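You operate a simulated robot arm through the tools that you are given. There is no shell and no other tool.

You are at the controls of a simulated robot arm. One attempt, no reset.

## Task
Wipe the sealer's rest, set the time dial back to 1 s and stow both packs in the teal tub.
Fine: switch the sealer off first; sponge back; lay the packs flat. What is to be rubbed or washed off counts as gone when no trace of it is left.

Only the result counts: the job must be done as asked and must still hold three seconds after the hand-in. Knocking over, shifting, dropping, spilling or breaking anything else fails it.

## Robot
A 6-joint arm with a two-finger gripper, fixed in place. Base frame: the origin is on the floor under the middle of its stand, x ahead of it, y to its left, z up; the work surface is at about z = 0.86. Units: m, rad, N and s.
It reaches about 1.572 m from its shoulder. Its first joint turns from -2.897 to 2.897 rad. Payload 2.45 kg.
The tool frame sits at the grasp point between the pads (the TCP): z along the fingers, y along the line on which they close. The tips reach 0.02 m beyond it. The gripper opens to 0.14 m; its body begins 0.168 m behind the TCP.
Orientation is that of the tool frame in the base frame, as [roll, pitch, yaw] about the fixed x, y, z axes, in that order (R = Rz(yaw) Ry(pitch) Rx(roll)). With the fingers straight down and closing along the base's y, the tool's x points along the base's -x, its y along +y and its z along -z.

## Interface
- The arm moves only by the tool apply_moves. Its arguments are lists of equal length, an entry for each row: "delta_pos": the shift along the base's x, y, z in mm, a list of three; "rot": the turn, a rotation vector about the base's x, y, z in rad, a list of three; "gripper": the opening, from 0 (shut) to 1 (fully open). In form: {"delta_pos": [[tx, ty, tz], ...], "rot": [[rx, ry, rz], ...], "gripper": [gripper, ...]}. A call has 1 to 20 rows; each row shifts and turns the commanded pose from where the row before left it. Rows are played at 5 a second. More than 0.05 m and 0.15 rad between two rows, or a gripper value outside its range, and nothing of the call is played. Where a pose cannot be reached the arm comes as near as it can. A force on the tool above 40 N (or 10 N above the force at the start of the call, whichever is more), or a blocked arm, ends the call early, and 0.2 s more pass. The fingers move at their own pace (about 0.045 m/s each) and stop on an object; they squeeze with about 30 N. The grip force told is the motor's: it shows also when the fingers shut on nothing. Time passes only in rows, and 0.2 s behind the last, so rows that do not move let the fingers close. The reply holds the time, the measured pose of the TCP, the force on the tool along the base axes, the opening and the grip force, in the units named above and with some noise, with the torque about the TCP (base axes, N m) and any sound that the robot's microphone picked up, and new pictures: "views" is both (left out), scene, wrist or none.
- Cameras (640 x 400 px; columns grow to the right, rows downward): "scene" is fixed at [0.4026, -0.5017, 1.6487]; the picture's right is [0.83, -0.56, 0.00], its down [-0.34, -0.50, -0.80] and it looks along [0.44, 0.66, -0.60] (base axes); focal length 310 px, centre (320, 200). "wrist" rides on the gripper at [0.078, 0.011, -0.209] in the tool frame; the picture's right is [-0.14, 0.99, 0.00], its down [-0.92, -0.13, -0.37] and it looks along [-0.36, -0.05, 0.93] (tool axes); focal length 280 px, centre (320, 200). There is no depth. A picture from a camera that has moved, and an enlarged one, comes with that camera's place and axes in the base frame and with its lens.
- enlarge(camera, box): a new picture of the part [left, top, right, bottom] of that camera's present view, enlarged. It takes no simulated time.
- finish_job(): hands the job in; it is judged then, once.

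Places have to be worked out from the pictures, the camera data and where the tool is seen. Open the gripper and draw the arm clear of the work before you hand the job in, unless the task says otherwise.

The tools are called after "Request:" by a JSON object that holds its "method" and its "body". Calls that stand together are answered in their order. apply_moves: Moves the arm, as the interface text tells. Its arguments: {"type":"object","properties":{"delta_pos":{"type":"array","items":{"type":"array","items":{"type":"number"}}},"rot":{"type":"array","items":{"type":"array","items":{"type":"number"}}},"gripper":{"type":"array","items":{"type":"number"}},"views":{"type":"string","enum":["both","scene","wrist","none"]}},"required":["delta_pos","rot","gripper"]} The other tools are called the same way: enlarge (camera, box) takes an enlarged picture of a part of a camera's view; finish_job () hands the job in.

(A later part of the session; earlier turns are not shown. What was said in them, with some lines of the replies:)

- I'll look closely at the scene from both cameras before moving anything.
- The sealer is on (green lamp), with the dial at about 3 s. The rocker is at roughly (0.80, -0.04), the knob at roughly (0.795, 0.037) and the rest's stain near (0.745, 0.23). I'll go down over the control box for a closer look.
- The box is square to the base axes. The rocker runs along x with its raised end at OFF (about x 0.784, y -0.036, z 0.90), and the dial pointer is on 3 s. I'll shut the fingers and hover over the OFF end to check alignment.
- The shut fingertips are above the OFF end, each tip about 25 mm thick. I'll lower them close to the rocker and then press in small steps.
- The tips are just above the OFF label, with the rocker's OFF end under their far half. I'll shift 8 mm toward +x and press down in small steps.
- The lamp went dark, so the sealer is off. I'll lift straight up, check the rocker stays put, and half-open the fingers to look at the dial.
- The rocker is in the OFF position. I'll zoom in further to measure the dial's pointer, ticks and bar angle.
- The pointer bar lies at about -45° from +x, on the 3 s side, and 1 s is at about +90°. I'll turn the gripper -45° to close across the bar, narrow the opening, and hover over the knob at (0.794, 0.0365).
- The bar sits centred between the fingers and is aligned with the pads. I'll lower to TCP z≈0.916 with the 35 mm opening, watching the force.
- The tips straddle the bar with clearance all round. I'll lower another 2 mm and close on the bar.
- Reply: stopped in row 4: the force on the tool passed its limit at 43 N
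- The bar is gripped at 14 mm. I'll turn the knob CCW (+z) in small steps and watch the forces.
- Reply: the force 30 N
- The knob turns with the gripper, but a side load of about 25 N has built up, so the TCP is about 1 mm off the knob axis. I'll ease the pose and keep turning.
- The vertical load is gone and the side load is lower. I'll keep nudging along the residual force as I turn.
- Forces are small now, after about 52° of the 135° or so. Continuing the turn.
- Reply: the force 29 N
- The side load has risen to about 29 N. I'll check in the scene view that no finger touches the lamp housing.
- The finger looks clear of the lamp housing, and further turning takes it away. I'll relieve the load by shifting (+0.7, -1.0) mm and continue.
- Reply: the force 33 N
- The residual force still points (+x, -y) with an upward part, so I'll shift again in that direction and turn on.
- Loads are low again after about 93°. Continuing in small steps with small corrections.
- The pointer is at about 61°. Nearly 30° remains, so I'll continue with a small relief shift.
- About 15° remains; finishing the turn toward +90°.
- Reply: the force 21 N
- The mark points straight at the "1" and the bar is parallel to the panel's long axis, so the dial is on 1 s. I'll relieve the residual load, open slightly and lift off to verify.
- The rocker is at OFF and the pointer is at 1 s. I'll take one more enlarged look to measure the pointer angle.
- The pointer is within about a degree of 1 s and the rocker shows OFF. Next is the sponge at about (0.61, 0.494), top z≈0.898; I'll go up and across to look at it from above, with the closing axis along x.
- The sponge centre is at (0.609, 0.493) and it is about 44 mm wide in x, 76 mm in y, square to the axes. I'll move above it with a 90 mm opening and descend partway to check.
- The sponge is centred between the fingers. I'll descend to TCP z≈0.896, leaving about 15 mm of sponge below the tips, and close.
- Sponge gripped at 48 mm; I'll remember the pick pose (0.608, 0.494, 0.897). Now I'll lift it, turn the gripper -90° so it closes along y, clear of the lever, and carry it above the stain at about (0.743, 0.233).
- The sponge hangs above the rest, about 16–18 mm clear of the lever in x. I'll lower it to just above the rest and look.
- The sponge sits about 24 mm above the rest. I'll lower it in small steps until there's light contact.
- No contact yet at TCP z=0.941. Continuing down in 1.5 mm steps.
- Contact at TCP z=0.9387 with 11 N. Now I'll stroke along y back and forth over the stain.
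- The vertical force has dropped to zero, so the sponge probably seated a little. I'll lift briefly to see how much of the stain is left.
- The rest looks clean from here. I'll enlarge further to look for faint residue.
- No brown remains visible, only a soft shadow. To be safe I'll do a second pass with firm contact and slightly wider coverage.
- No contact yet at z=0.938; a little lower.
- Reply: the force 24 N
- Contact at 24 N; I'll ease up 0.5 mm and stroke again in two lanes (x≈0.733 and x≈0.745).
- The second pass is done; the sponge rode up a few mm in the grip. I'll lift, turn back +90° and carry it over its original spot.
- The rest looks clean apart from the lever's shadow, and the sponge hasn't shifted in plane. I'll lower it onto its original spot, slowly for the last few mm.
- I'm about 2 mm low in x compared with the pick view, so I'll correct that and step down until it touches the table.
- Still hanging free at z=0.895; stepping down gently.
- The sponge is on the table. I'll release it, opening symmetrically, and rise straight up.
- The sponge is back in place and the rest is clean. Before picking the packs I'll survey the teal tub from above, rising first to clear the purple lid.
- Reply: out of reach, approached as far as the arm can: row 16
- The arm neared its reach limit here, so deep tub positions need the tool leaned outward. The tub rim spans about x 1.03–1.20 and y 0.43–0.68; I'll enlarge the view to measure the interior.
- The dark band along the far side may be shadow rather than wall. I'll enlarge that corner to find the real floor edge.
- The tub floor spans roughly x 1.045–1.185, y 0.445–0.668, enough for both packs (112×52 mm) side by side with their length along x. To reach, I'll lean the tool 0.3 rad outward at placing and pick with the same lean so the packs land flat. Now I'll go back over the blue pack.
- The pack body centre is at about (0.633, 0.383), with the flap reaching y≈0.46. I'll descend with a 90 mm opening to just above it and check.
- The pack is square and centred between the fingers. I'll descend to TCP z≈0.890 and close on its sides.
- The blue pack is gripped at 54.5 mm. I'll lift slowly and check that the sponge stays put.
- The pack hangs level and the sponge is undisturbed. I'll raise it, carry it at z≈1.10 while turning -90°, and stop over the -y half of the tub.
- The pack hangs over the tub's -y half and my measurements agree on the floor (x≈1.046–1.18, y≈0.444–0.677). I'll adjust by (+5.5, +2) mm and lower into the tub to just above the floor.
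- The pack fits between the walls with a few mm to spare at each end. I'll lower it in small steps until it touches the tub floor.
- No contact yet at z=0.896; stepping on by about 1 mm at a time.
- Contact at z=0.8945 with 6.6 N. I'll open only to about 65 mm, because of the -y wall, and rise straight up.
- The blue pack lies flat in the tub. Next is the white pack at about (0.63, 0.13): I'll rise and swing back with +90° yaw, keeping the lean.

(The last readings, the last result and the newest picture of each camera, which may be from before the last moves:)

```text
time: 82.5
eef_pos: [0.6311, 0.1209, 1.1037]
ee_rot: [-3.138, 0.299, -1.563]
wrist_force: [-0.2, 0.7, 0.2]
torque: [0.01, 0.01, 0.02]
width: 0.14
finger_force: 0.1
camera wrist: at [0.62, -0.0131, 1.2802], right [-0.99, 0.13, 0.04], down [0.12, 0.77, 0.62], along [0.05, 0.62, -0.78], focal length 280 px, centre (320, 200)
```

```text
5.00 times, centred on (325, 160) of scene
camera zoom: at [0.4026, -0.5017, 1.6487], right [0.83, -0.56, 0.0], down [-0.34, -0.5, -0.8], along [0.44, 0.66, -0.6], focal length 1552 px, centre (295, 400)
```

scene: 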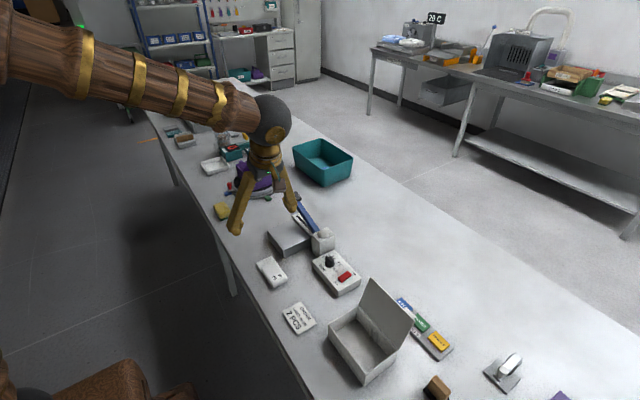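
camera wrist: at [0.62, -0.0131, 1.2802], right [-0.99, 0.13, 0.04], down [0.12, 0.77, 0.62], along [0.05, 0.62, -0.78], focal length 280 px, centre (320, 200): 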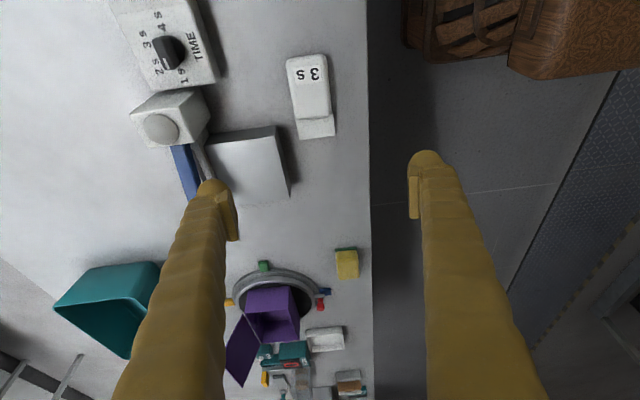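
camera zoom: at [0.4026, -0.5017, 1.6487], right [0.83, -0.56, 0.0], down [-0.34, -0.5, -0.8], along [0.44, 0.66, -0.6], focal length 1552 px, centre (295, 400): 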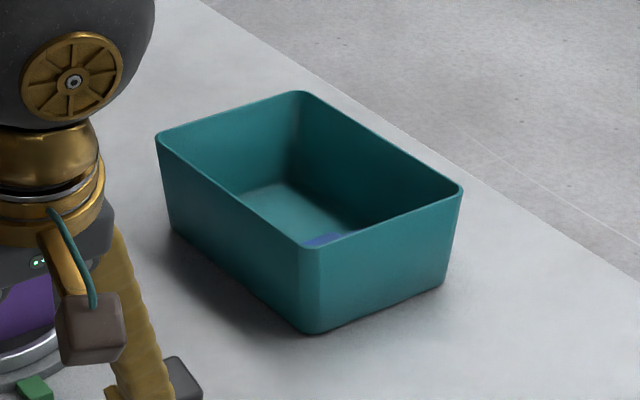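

The white pack's body centre is at about (0.6325, 0.107), and the matching grip point is y≈0.116. The rest also looks clean from here; I'll descend to just above the pack.

Request:
{"method": "apply_moves", "body": {"delta_pos": [[1.5, -5, -40], [0, 0, -45], [0, 0, -45], [0, 0, -35], [0, 0, 0]], "rot": [[0, 0, 0], [0, 0, 0], [0, 0, 0], [0, 0, 0], [0, 0, 0]], "gripper": [0.64, 0.64, 0.64, 0.64, 0.64]}}

Request:
{"method": "enlarge", "body": {"camera": "wrist", "box": [240, 90, 400, 230]}}

Request:
{"method": "enlarge", "body": {"camera": "scene", "box": [220, 200, 340, 300]}}

```text
time: 83.7
eef_pos: [0.632, 0.1167, 0.9391]
ee_rot: [-3.137, 0.302, -1.563]
wrist_force: [-0.1, -0.6, -0.5]
torque: [0.02, 0.01, 0.01]
width: 0.0896
finger_force: 0.0
camera wrist: at [0.6214, -0.0183, 1.1145], right [-0.99, 0.13, 0.04], down [0.12, 0.77, 0.62], along [0.05, 0.62, -0.78], focal length 280 px, centre (320, 200)
```

scene: 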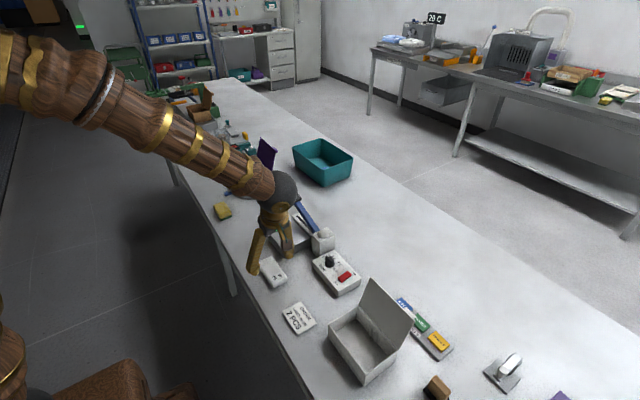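
wrist: 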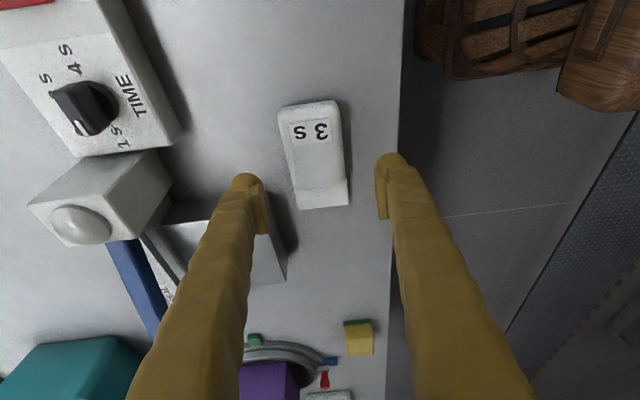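

```text
2.86 times, centred on (320, 160) of wrist
camera zoom: at [0.6214, -0.0183, 1.1145], right [-0.99, 0.13, 0.04], down [0.12, 0.77, 0.62], along [0.05, 0.62, -0.78], focal length 801 px, centre (320, 314)
```

zoom: 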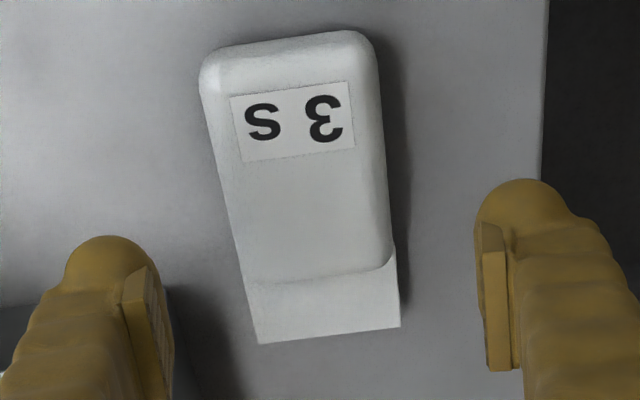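

```text
4.00 times, centred on (280, 250) of scene
camera zoom: at [0.4026, -0.5017, 1.6487], right [0.83, -0.56, 0.0], down [-0.34, -0.5, -0.8], along [0.44, 0.66, -0.6], focal length 1241 px, centre (480, 0)
```

zoom: 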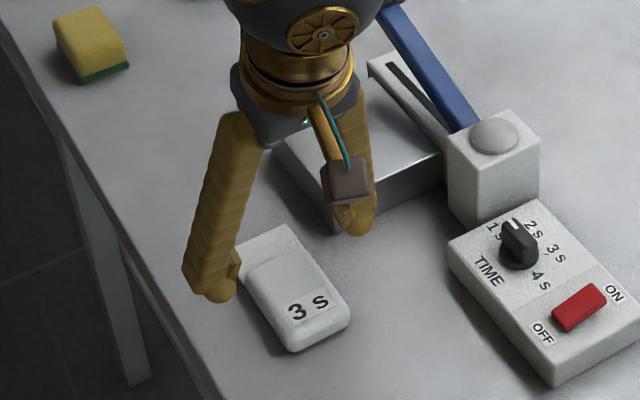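

The white pack is aligned like the blue one was. I'll shift -3 mm in y, descend to z≈0.890 and grip.

Request:
{"method": "apply_moves", "body": {"delta_pos": [[1, -3, -25], [0, 0, -15], [0, 0, -8.5], [0, 0, 0], [0, 0, 0], [0, 0, 0], [0, 0, 0], [0, 0, 0]], "rot": [[0, 0, 0], [0, 0, 0], [0, 0, 0], [0, 0, 0], [0, 0, 0], [0, 0, 0], [0, 0, 0], [0, 0, 0]], "gripper": [0.64, 0.64, 0.64, 0.64, 0.45, 0.3, 0.1, 0]}}

Request:
{"method": "enlarge", "body": {"camera": "wrist", "box": [240, 90, 400, 230]}}

Request:
{"method": "enlarge", "body": {"camera": "scene", "box": [220, 200, 340, 300]}}

```text
time: 85.5
eef_pos: [0.6357, 0.1129, 0.8912]
ee_rot: [-3.139, 0.3, -1.565]
wrist_force: [0.0, 0.3, -0.1]
torque: [0.05, 0.0, 0.0]
width: 0.0546
finger_force: 29.7
camera wrist: at [0.6232, -0.0214, 1.0668], right [-0.99, 0.13, 0.04], down [0.12, 0.77, 0.62], along [0.05, 0.62, -0.78], focal length 280 px, centre (320, 200)
```

scene: 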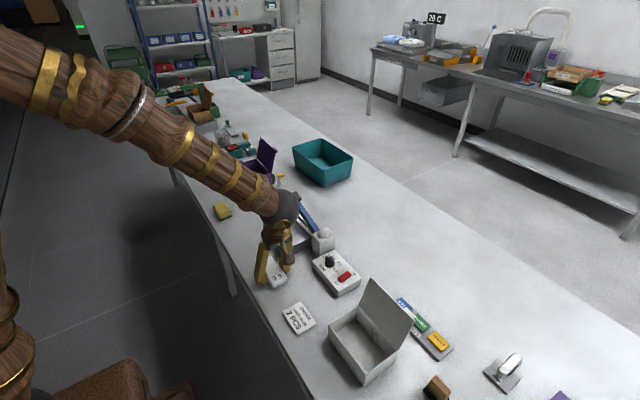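
wrist: 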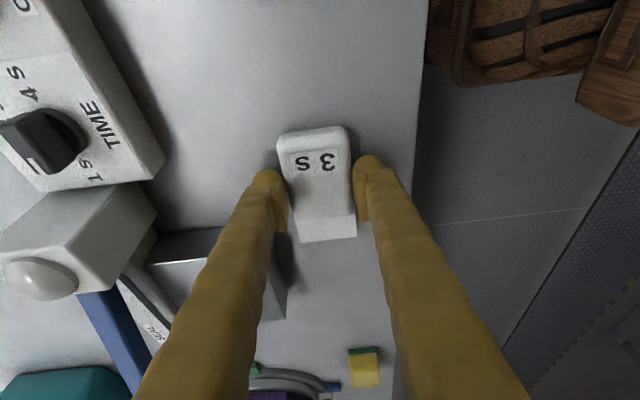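

```text
2.86 times, centred on (320, 160) of wrist
camera zoom: at [0.6232, -0.0214, 1.0668], right [-0.99, 0.13, 0.04], down [0.12, 0.77, 0.62], along [0.05, 0.62, -0.78], focal length 801 px, centre (320, 314)
```

zoom: 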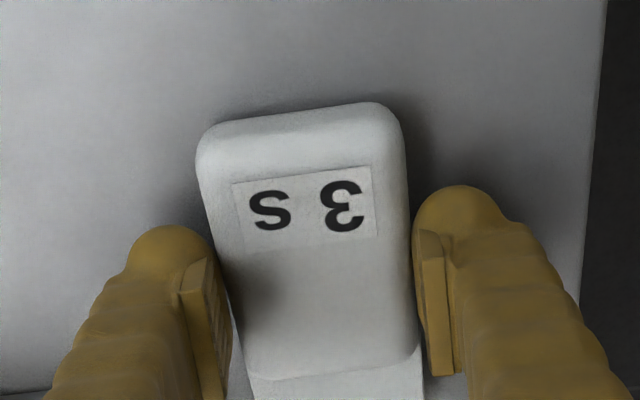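

```text
4.00 times, centred on (280, 250) of scene
camera zoom: at [0.4026, -0.5017, 1.6487], right [0.83, -0.56, 0.0], down [-0.34, -0.5, -0.8], along [0.44, 0.66, -0.6], focal length 1241 px, centre (480, 0)
```

zoom: 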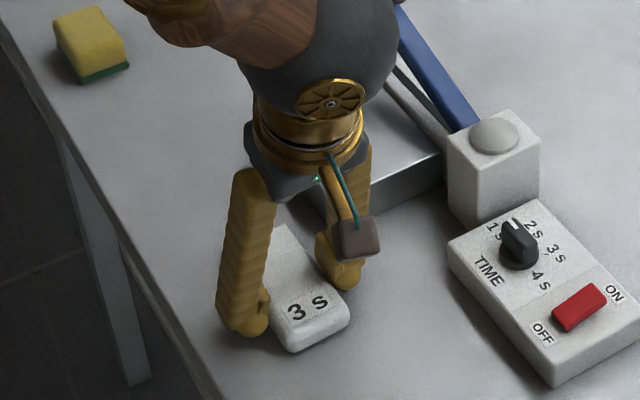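

The white pack is gripped at 54.6 mm in the same way. I'll lift to z≈1.15 and carry it over the lever toward the tub, turning -90° on the way.

Request:
{"method": "apply_moves", "body": {"delta_pos": [[0, 0, 10], [0, 0, 40], [0, 0, 45], [0, 0, 45], [0, 0, 45], [0, 0, 45], [0, 0, 30], [32.6, 34.4, 0], [32.6, 34.4, 0], [32.6, 34.4, 0], [32.6, 34.4, 0], [32.6, 34.4, 0], [32.6, 34.4, 0], [32.6, 34.4, 0], [32.6, 34.4, 0], [32.6, 34.4, 0], [32.6, 34.4, 0], [32.6, 34.4, 0], [32.6, 34.4, -15], [32.6, 34.4, -15]], "rot": [[0, 0, 0], [0, 0, 0], [0, 0, 0], [0, 0, 0], [0, 0, 0], [0, 0, 0], [0, 0, 0], [0, 0, -0.1212], [0, 0, -0.1212], [0, 0, -0.1212], [0, 0, -0.1212], [0, 0, -0.1212], [0, 0, -0.1212], [0, 0, -0.1212], [0, 0, -0.1212], [0, 0, -0.1212], [0, 0, -0.1212], [0, 0, -0.1212], [0, 0, -0.1212], [0, 0, -0.1212]], "gripper": [0, 0, 0, 0, 0, 0, 0, 0, 0, 0, 0, 0, 0, 0, 0, 0, 0, 0, 0, 0]}}

Request:
{"method": "enlarge", "body": {"camera": "scene", "box": [240, 50, 400, 200]}}

Request:
{"method": "enlarge", "body": {"camera": "wrist", "box": [200, 60, 440, 260]}}

```text
time: 89.7
eef_pos: [1.0581, 0.5602, 1.1221]
ee_rot: [-3.141, 0.303, 3.14]
wrist_force: [0.4, 0.2, 1.3]
torque: [0.05, 0.03, 0.04]
width: 0.0547
finger_force: 30.0
camera wrist: at [0.9217, 0.5731, 1.299], right [0.13, 0.99, 0.04], down [0.77, -0.13, 0.63], along [0.63, -0.05, -0.78], focal length 280 px, centre (320, 200)
```

scene: 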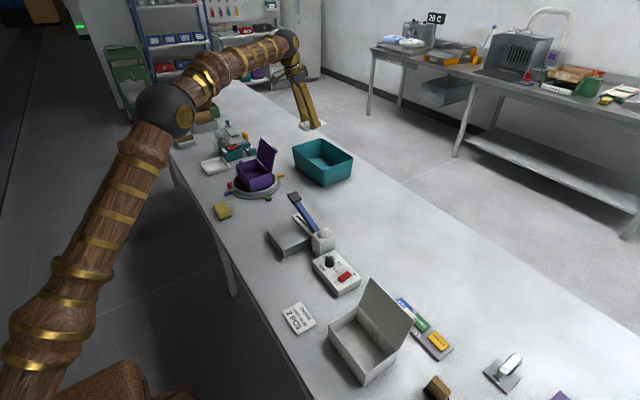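
wrist: 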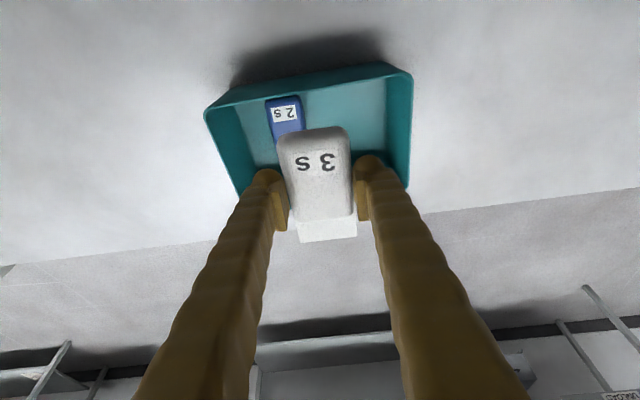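

```text
2.67 times, centred on (320, 125) of scene
camera zoom: at [0.4026, -0.5017, 1.6487], right [0.83, -0.56, 0.0], down [-0.34, -0.5, -0.8], along [0.44, 0.66, -0.6], focal length 828 px, centre (320, 400)
```

zoom: 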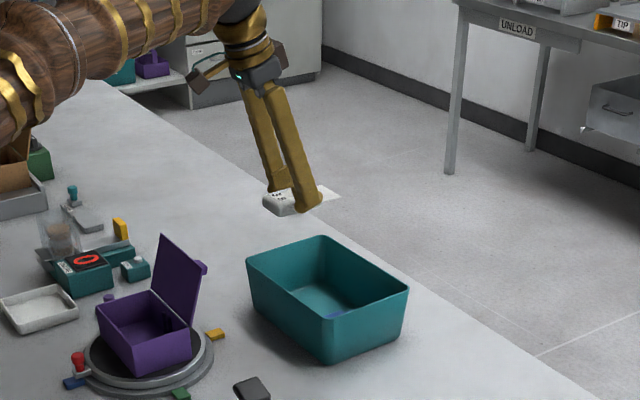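

```text
2.00 times, centred on (320, 160) of wrist
camera zoom: at [0.9217, 0.5731, 1.299], right [0.13, 0.99, 0.04], down [0.77, -0.13, 0.63], along [0.63, -0.05, -0.78], focal length 561 px, centre (320, 280)
```

zoom: 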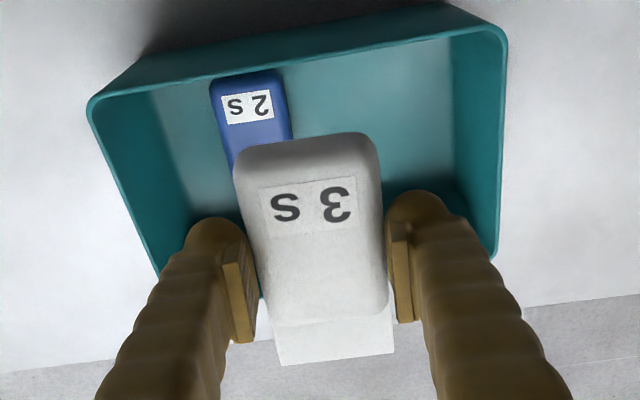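

The pack is level and the blue one is undisturbed. I'll approach (1.10, 0.607) while lowering to z≈1.02, above the tub's +y half.

Request:
{"method": "apply_moves", "body": {"delta_pos": [[11, 11.7, -25], [11, 11.7, -25], [11, 11.7, -25], [10.4, 11.7, -25], [0, 0, 0]], "rot": [[0, 0, 0], [0, 0, 0], [0, 0, 0], [0, 0, 0], [0, 0, 0]], "gripper": [0, 0, 0, 0, 0]}}

Request:
{"method": "enlarge", "body": {"camera": "scene", "box": [260, 80, 380, 200]}}

Request:
{"method": "enlarge", "body": {"camera": "wrist", "box": [180, 60, 460, 260]}}

```text
time: 90.9
eef_pos: [1.1019, 0.6074, 1.0204]
ee_rot: [-3.139, 0.301, -3.14]
wrist_force: [-0.4, -0.2, -0.9]
torque: [0.01, -0.01, 0.0]
width: 0.0545
finger_force: 30.2
camera wrist: at [0.9655, 0.6194, 1.1964], right [0.13, 0.99, 0.04], down [0.77, -0.13, 0.62], along [0.62, -0.05, -0.78], focal length 280 px, centre (320, 200)
```

scene: 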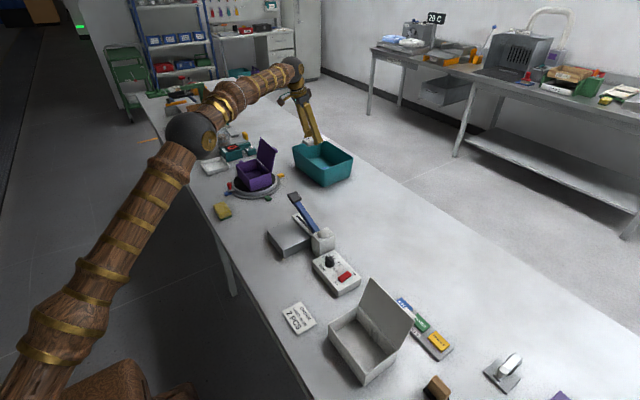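
wrist: 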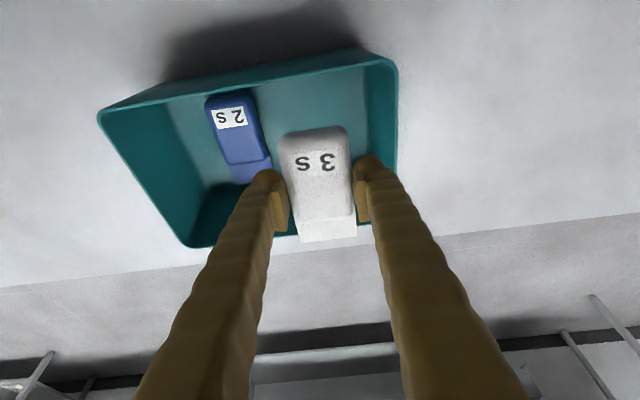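

```text
3.33 times, centred on (320, 140) of scene
camera zoom: at [0.4026, -0.5017, 1.6487], right [0.83, -0.56, 0.0], down [-0.34, -0.5, -0.8], along [0.44, 0.66, -0.6], focal length 1034 px, centre (320, 400)
```

zoom: 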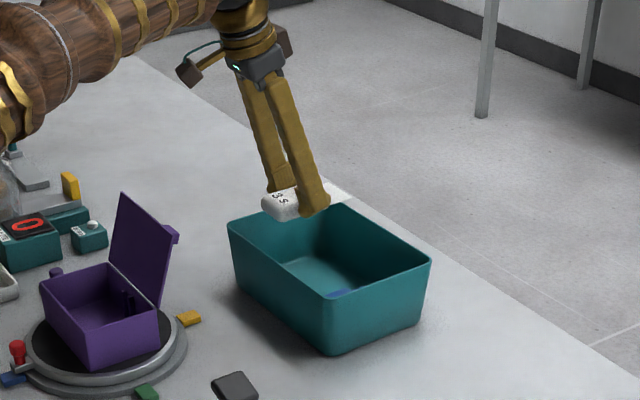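

```text
2.00 times, centred on (320, 160) of wrist
camera zoom: at [0.9655, 0.6194, 1.1964], right [0.13, 0.99, 0.04], down [0.77, -0.13, 0.62], along [0.62, -0.05, -0.78], focal length 561 px, centre (320, 280)
```

zoom: 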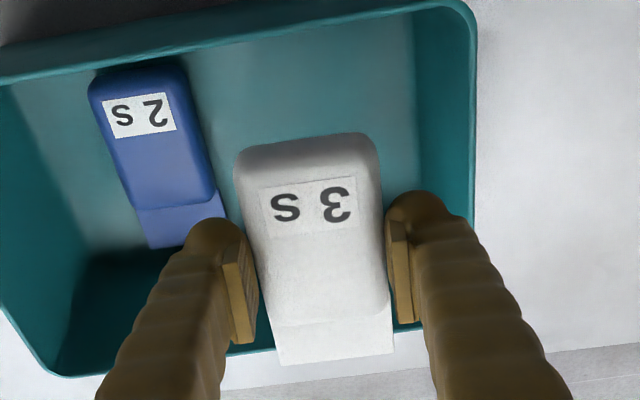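

The white pack clears both the blue pack and the +y wall. Lowering to just above the tub floor.

Request:
{"method": "apply_moves", "body": {"delta_pos": [[0, 1, -30], [0, 0, -30], [0, 0, -30], [0, 0, -17], [0, 0, 0]], "rot": [[0, 0, 0], [0, 0, 0], [0, 0, 0], [0, 0, 0], [0, 0, 0]], "gripper": [0, 0, 0, 0, 0]}}

Request:
{"method": "enlarge", "body": {"camera": "scene", "box": [270, 100, 370, 200]}}

Request:
{"method": "enlarge", "body": {"camera": "wrist", "box": [180, 60, 460, 260]}}

```text
time: 92.1
eef_pos: [1.1025, 0.6079, 0.9136]
ee_rot: [-3.139, 0.301, -3.14]
wrist_force: [-0.3, 0.2, -0.4]
torque: [0.02, -0.01, -0.04]
width: 0.0546
finger_force: 30.2
camera wrist: at [0.9658, 0.6205, 1.0893], right [0.13, 0.99, 0.04], down [0.77, -0.13, 0.62], along [0.62, -0.05, -0.78], focal length 280 px, centre (320, 200)
```

scene: 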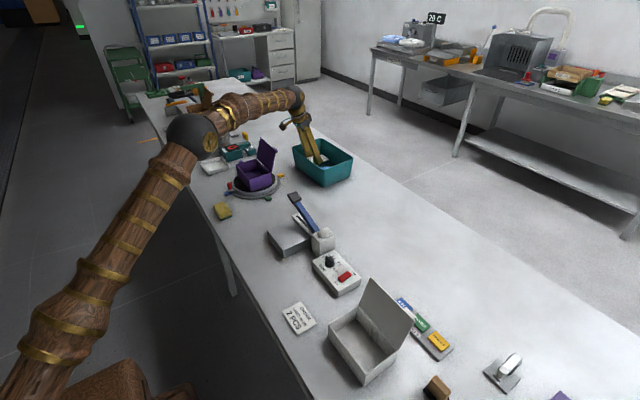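
wrist: 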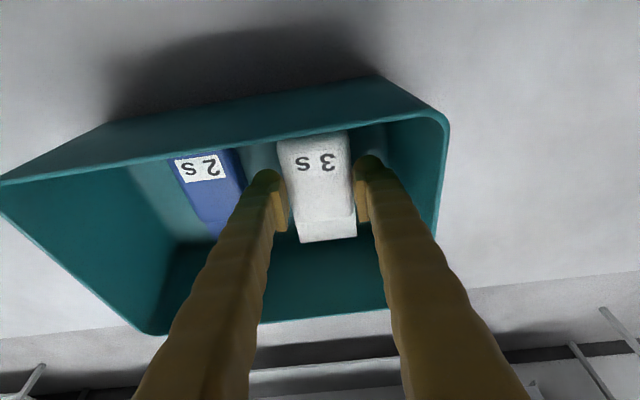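

```text
4.00 times, centred on (320, 150) of scene
camera zoom: at [0.4026, -0.5017, 1.6487], right [0.83, -0.56, 0.0], down [-0.34, -0.5, -0.8], along [0.44, 0.66, -0.6], focal length 1241 px, centre (320, 400)
```

zoom: 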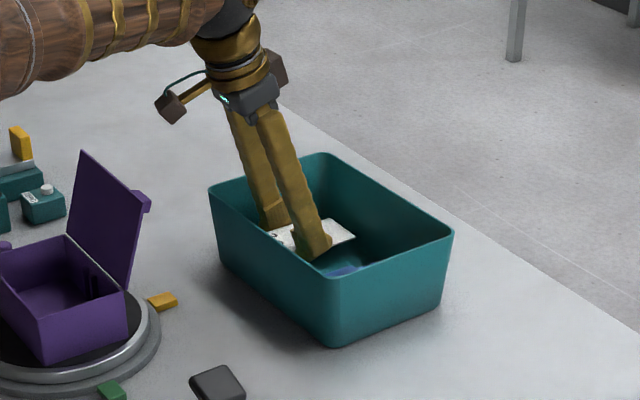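

```text
2.00 times, centred on (320, 160) of wrist
camera zoom: at [0.9658, 0.6205, 1.0893], right [0.13, 0.99, 0.04], down [0.77, -0.13, 0.62], along [0.62, -0.05, -0.78], focal length 561 px, centre (320, 280)
```

zoom: 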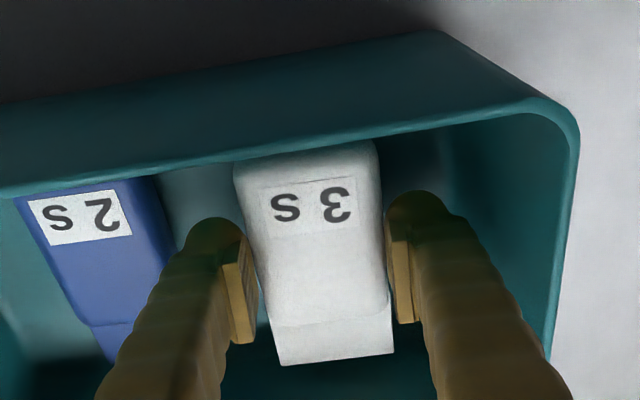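

Gaps are about 6 mm to the blue pack and similar to the wall. I'll shift +1.5 mm in y and lower in small steps to the floor.

Request:
{"method": "apply_moves", "body": {"delta_pos": [[-1, 1.5, -8], [0, 0, -5], [0, 0, -2.5], [0, 0, 0]], "rot": [[0, 0, 0], [0, 0, 0], [0, 0, 0], [0, 0, 0]], "gripper": [0, 0, 0, 0], "views": "none"}}

Request:
{"method": "apply_moves", "body": {"delta_pos": [[0, 0, -1], [0, 0, 0]], "rot": [[0, 0, 0], [0, 0, 0]], "gripper": [0, 0], "views": "wrist"}}

```text
time: 93.1
eef_pos: [1.1006, 0.6097, 0.8978]
ee_rot: [-3.135, 0.3, -3.138]
wrist_force: [-0.6, -0.6, -2.1]
torque: [-0.02, 0.0, -0.01]
width: 0.0547
finger_force: 30.0
```

```text
time: 93.7
eef_pos: [1.1014, 0.6093, 0.8971]
ee_rot: [-3.14, 0.299, -3.137]
wrist_force: [0.4, -0.5, -1.7]
torque: [-0.02, 0.01, 0.0]
width: 0.0548
finger_force: 29.7
camera wrist: at [0.9643, 0.6225, 1.073], right [0.13, 0.99, 0.04], down [0.77, -0.13, 0.62], along [0.62, -0.05, -0.78], focal length 280 px, centre (320, 200)
```

wrist: 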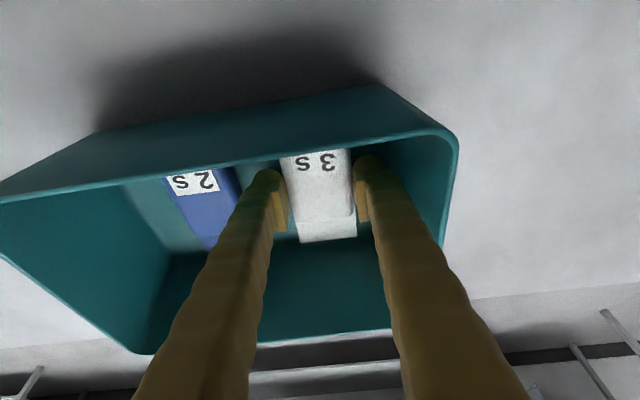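

Not yet touching at z=0.897; two more 1 mm steps.

Request:
{"method": "apply_moves", "body": {"delta_pos": [[0, 0, -1], [0, 0, -0.8], [0, 0, 0]], "rot": [[0, 0, 0], [0, 0, 0], [0, 0, 0]], "gripper": [0, 0, 0], "views": "none"}}

```text
time: 94.5
eef_pos: [1.1002, 0.61, 0.8951]
ee_rot: [-3.138, 0.301, -3.14]
wrist_force: [1.1, -0.5, 1.8]
torque: [0.0, -0.13, 0.02]
width: 0.0544
finger_force: 30.3
```

Contact is beginning; one last small step before releasing.

Request:
{"method": "apply_moves", "body": {"delta_pos": [[0, 0, -0.8], [0, 0, 0]], "rot": [[0, 0, 0], [0, 0, 0]], "gripper": [0, 0], "views": "none"}}

```text
time: 95.1
eef_pos: [1.1002, 0.6097, 0.8958]
ee_rot: [-3.138, 0.3, -3.141]
wrist_force: [1.4, 0.4, 8.8]
torque: [-0.05, -0.06, -0.03]
width: 0.0549
finger_force: 30.0
```

The pack rests on the floor (8.8 N). I'll open to about 63 mm and rise straight up, then back away.

Request:
{"method": "apply_moves", "body": {"delta_pos": [[0, 0, 0], [0, 0, 0], [0, 0, 0], [0, 0, 10], [0, 0, 25], [0, 0, 35], [0, 0, 40], [-25, -10, 30], [-30, -30, 10], [0, 0, 0]], "rot": [[0, 0, 0], [0, 0, 0], [0, 0, 0], [0, 0, 0], [0, 0, 0], [0, 0, 0], [0, 0, 0], [0, 0, 0], [0, 0, 0], [0, 0, 0]], "gripper": [0.45, 0.45, 0.45, 0.45, 0.45, 0.45, 0.45, 0.45, 1, 1]}}

Request:
{"method": "enlarge", "body": {"camera": "wrist", "box": [200, 40, 460, 240]}}

Request:
{"method": "enlarge", "body": {"camera": "scene", "box": [280, 120, 370, 200]}}

```text
time: 97.3
eef_pos: [1.0468, 0.5696, 1.0453]
ee_rot: [-3.139, 0.299, -3.14]
wrist_force: [-0.3, 0.3, 0.1]
torque: [0.03, 0.0, -0.02]
width: 0.1157
finger_force: 0.1
camera wrist: at [0.9098, 0.5825, 1.2206], right [0.13, 0.99, 0.04], down [0.77, -0.13, 0.62], along [0.62, -0.05, -0.78], focal length 280 px, centre (320, 200)
```

scene: 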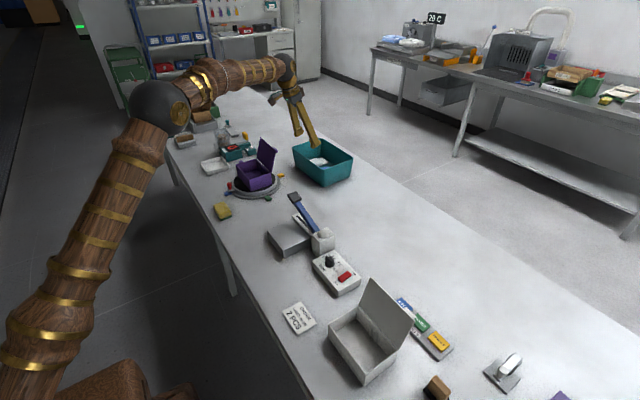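
wrist: 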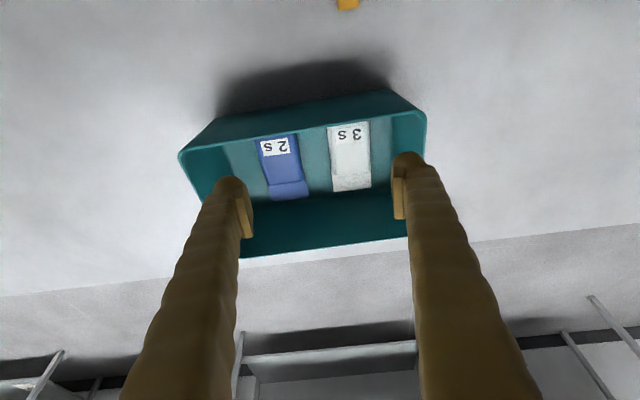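

```text
2.00 times, centred on (330, 140) of wrist
camera zoom: at [0.9098, 0.5825, 1.2206], right [0.13, 0.99, 0.04], down [0.77, -0.13, 0.62], along [0.62, -0.05, -0.78], focal length 561 px, centre (300, 320)
```

zoom: 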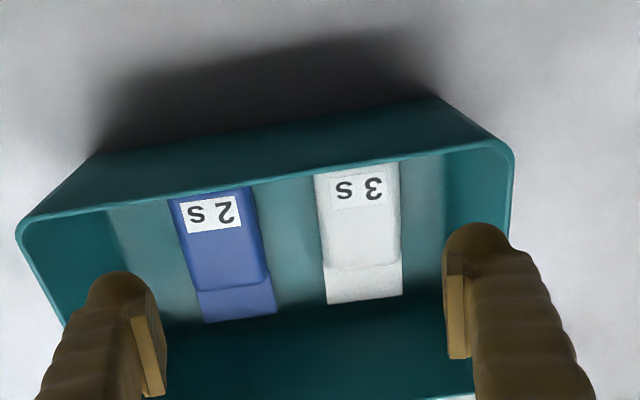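

```text
5.00 times, centred on (325, 160) of scene
camera zoom: at [0.4026, -0.5017, 1.6487], right [0.83, -0.56, 0.0], down [-0.34, -0.5, -0.8], along [0.44, 0.66, -0.6], focal length 1552 px, centre (295, 400)
```

zoom: 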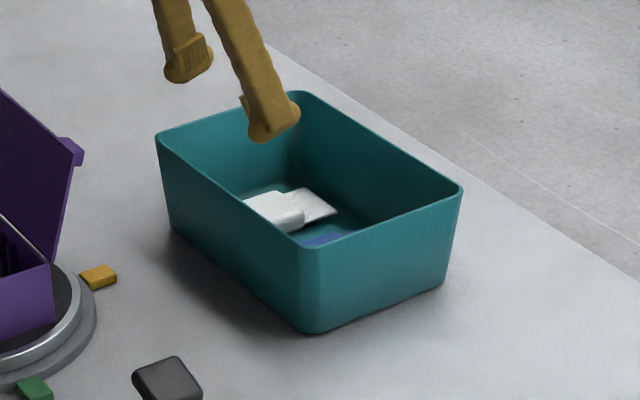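

Both packs lie flat side by side in the tub. I'll straighten the tool and return above the sealer to inspect the rest, rocker and dial once more.

Request:
{"method": "apply_moves", "body": {"delta_pos": [[-20, -10, 45], [-20, -10, 45], [-20, -10, 45], [-35, -34, 0], [-35, -34, 0], [-35, -34, 0], [-35, -34, 0], [-35, -34, 0], [-35, -34, 0], [-35, -34, 0], [-35, -34, 0], [-35, -34, 0], [0, 0, -30], [0, 0, -30], [0, 0, 0]], "rot": [[0, 0.1, 0], [0, 0.1, 0], [0, 0.1, 0], [0, 0, 0], [0, 0, 0], [0, 0, 0], [0, 0, 0], [0, 0, 0], [0, 0, 0], [0, 0, 0], [0, 0, 0], [0, 0, 0], [0, 0, 0], [0, 0, 0], [0, 0, 0]], "gripper": [1, 1, 1, 1, 1, 1, 1, 1, 1, 1, 1, 1, 1, 1, 1]}}

Request:
{"method": "enlarge", "body": {"camera": "wrist", "box": [250, 100, 400, 220]}}

Request:
{"method": "enlarge", "body": {"camera": "wrist", "box": [80, 80, 280, 240]}}

```text
refused: row 1 steps farther than a row can; nothing moved
```

```text
3.33 times, centred on (325, 160) of wrist
camera zoom: at [0.9098, 0.5825, 1.2206], right [0.13, 0.99, 0.04], down [0.77, -0.13, 0.62], along [0.62, -0.05, -0.78], focal length 935 px, centre (303, 333)
```

zoom: 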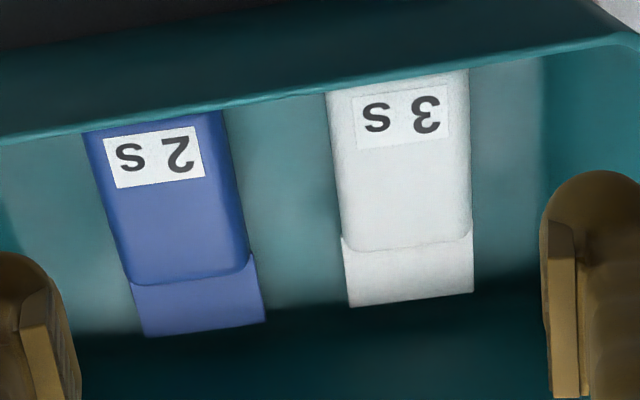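

```text
2.50 times, centred on (180, 160) of wrist
camera zoom: at [0.9098, 0.5825, 1.2206], right [0.13, 0.99, 0.04], down [0.77, -0.13, 0.62], along [0.62, -0.05, -0.78], focal length 701 px, centre (670, 300)
```

zoom: 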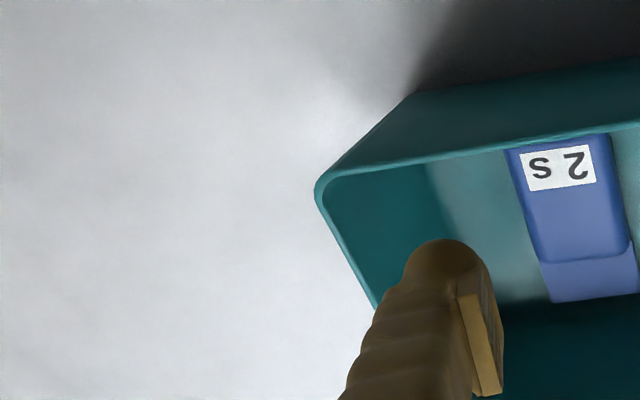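

That call was refused because the first row was just over 50 mm; nothing moved. The packs are confirmed flat, so I'll resend with smaller steps.

Request:
{"method": "apply_moves", "body": {"delta_pos": [[-15, -8, 42], [-15, -8, 42], [-15, -8, 42], [-33, -33, 0], [-33, -33, 0], [-33, -33, 0], [-33, -33, 0], [-33, -33, 0], [-33, -33, 0], [-33, -33, 0], [-33, -33, 0], [-33, -33, 0], [-33, -20, 0], [0, 0, -30], [0, 0, -25], [0, 0, 0]], "rot": [[0, 0.1, 0], [0, 0.1, 0], [0, 0.1, 0], [0, 0, 0], [0, 0, 0], [0, 0, 0], [0, 0, 0], [0, 0, 0], [0, 0, 0], [0, 0, 0], [0, 0, 0], [0, 0, 0], [0, 0, 0], [0, 0, 0], [0, 0, 0], [0, 0, 0]], "gripper": [1, 1, 1, 1, 1, 1, 1, 1, 1, 1, 1, 1, 1, 1, 1, 1]}}

Request:
{"method": "enlarge", "body": {"camera": "wrist", "box": [240, 80, 400, 200]}}

Request:
{"method": "enlarge", "body": {"camera": "wrist", "box": [80, 80, 280, 240]}}

```text
time: 100.7
eef_pos: [0.6706, 0.2293, 1.1146]
ee_rot: [-3.138, 0.001, -3.14]
wrist_force: [-0.4, -0.4, 0.8]
torque: [0.02, 0.01, 0.0]
width: 0.14
finger_force: 0.0
camera wrist: at [0.5922, 0.2415, 1.3239], right [0.14, 0.99, 0.0], down [0.92, -0.13, 0.37], along [0.36, -0.05, -0.93], focal length 280 px, centre (320, 200)
```

scene: 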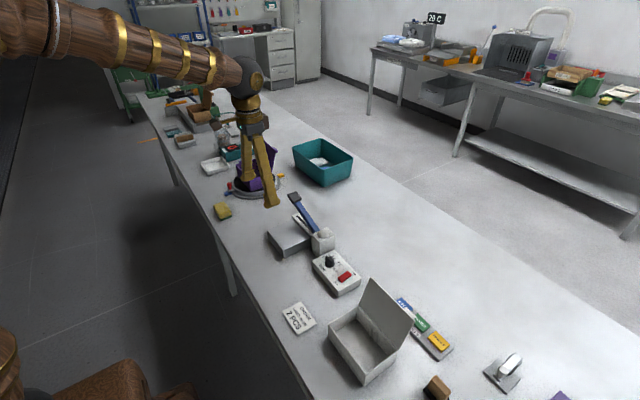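
wrist: 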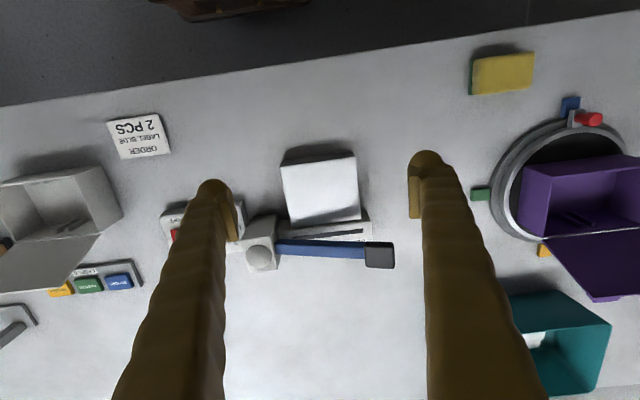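

```text
3.33 times, centred on (320, 140) of wrist
camera zoom: at [0.5922, 0.2415, 1.3239], right [0.14, 0.99, 0.0], down [0.92, -0.13, 0.37], along [0.36, -0.05, -0.93], focal length 935 px, centre (320, 400)
```

zoom: 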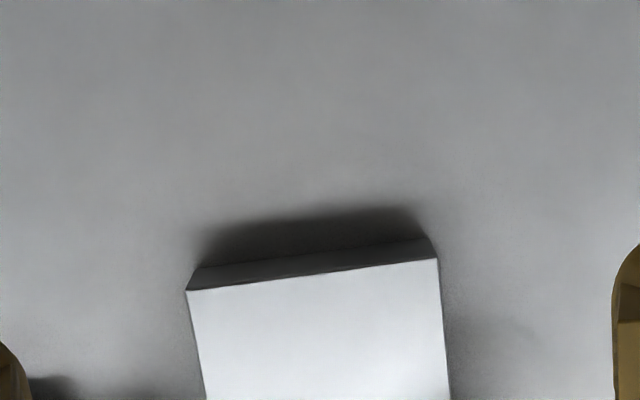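

```text
2.50 times, centred on (180, 160) of wrist
camera zoom: at [0.5922, 0.2415, 1.3239], right [0.14, 0.99, 0.0], down [0.92, -0.13, 0.37], along [0.36, -0.05, -0.93], focal length 701 px, centre (670, 300)
```

zoom: 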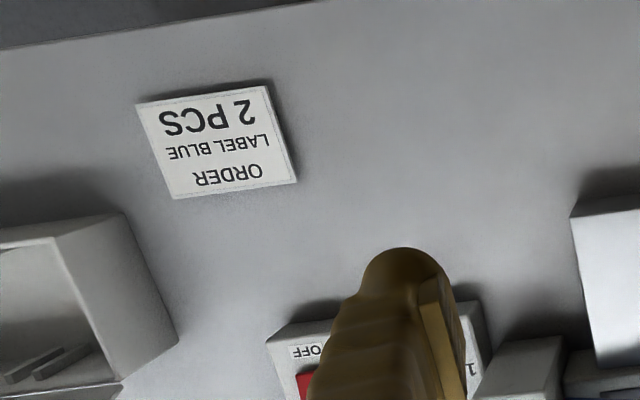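

Request:
{"method": "enlarge", "body": {"camera": "wrist", "box": [265, 140, 405, 280]}}

Request:
{"method": "enlarge", "body": {"camera": "scene", "box": [255, 200, 375, 310]}}

```text
2.86 times, centred on (335, 210) of wrist
camera zoom: at [0.5922, 0.2415, 1.3239], right [0.14, 0.99, 0.0], down [0.92, -0.13, 0.37], along [0.36, -0.05, -0.93], focal length 801 px, centre (277, 171)
```

zoom: 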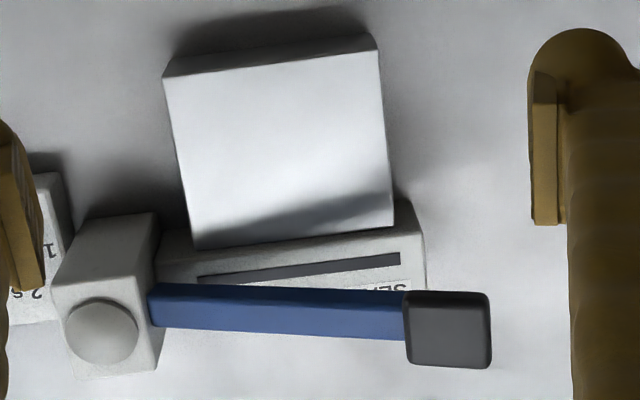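

```text
3.64 times, centred on (315, 255) of scene
camera zoom: at [0.4026, -0.5017, 1.6487], right [0.83, -0.56, 0.0], down [-0.34, -0.5, -0.8], along [0.44, 0.66, -0.6], focal length 1128 px, centre (338, 0)
```

zoom: 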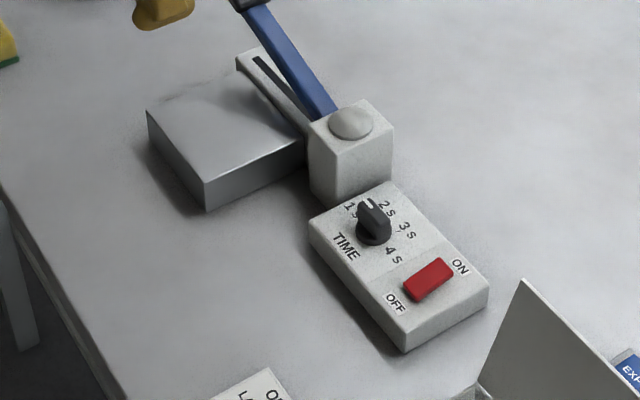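

The rest is spotless (only the lever's shadow falls on it), the lamp is off, the rocker is at OFF, the dial is on 1 s and the sponge is back. I'll raise the arm clear with the gripper open and take a last overall look.

Request:
{"method": "apply_moves", "body": {"delta_pos": [[-10, -10, 45], [-15, -10, 45], [-15, -10, 45], [-15, -10, 45], [0, 0, 0], [0, 0, 0], [0, 0, 0]], "rot": [[0, 0, 0], [0, 0, 0], [0, 0, 0], [0, 0, 0], [0, 0, 0], [0, 0, 0], [0, 0, 0]], "gripper": [1, 1, 1, 1, 1, 1, 1]}}

Request:
{"method": "enlarge", "body": {"camera": "scene", "box": [190, 130, 370, 260]}}

Request:
{"method": "enlarge", "body": {"camera": "wrist", "box": [180, 80, 420, 260]}}

```text
time: 102.3
eef_pos: [0.6158, 0.1895, 1.2958]
ee_rot: [-3.138, 0.0, -3.139]
wrist_force: [0.9, -0.3, -0.7]
torque: [0.01, 0.0, 0.01]
width: 0.14
finger_force: 0.0
camera wrist: at [0.5383, 0.2021, 1.5038], right [0.14, 0.99, 0.0], down [0.92, -0.13, 0.37], along [0.36, -0.05, -0.93], focal length 280 px, centre (320, 200)
```

scene: 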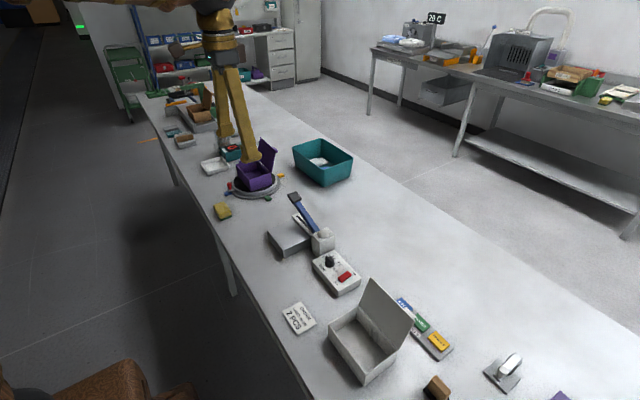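
wrist: 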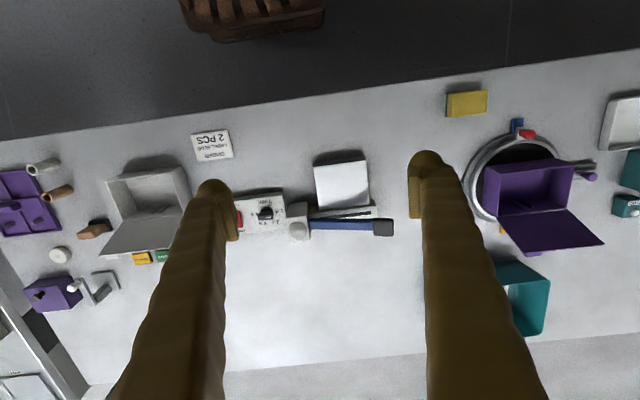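

```text
3.08 times, centred on (280, 195) of scene
camera zoom: at [0.4026, -0.5017, 1.6487], right [0.83, -0.56, 0.0], down [-0.34, -0.5, -0.8], along [0.44, 0.66, -0.6], focal length 955 px, centre (443, 215)
```

zoom: 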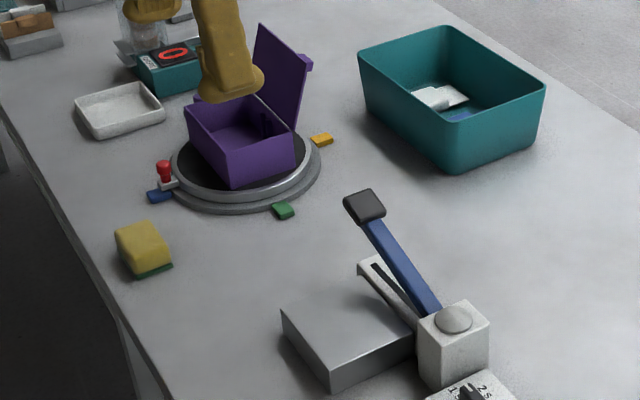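

```text
2.22 times, centred on (300, 170) of wrist
camera zoom: at [0.5383, 0.2021, 1.5038], right [0.14, 0.99, 0.0], down [0.92, -0.13, 0.37], along [0.36, -0.05, -0.93], focal length 623 px, centre (364, 267)
```

zoom: 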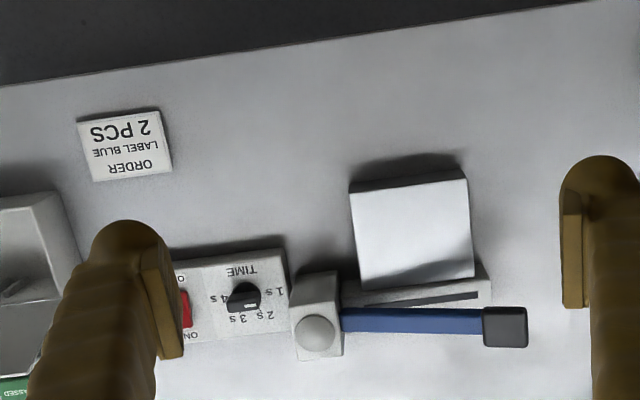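

Everything matches the request: sealer off, dial on 1 s, rest clean, sponge in its original spot, both packs flat in the teal tub, nothing else moved. The arm is clear with the gripper open, so I'm handing the job in.

Request:
{"method": "finish_job", "body": {}}

```text
The job is handed in.
```

I finished every part of the job and handed it in. I haven't seen how it was judged.

- **Sealer:** I switched it off first. The lamp went dark, and the rocker still showed OFF at the end.
- **Time dial:** it was sitting a little past 3 s. I turned it back to 1 s, and it measured within about a degree of the mark.
- **Rest:** I wiped it with the sponge in two passes. Close views from above and from the side show no trace of the stain, only the lever's shadow.
- **Sponge:** it is back where it was, and it matches its starting position in the scene view.
- **Packs:** the blue and white packs lie flat, side by side, on the floor of the teal tub.

I saw nothing else knocked over or moved in the final pictures. The gripper is open and the arm is clear of the work.
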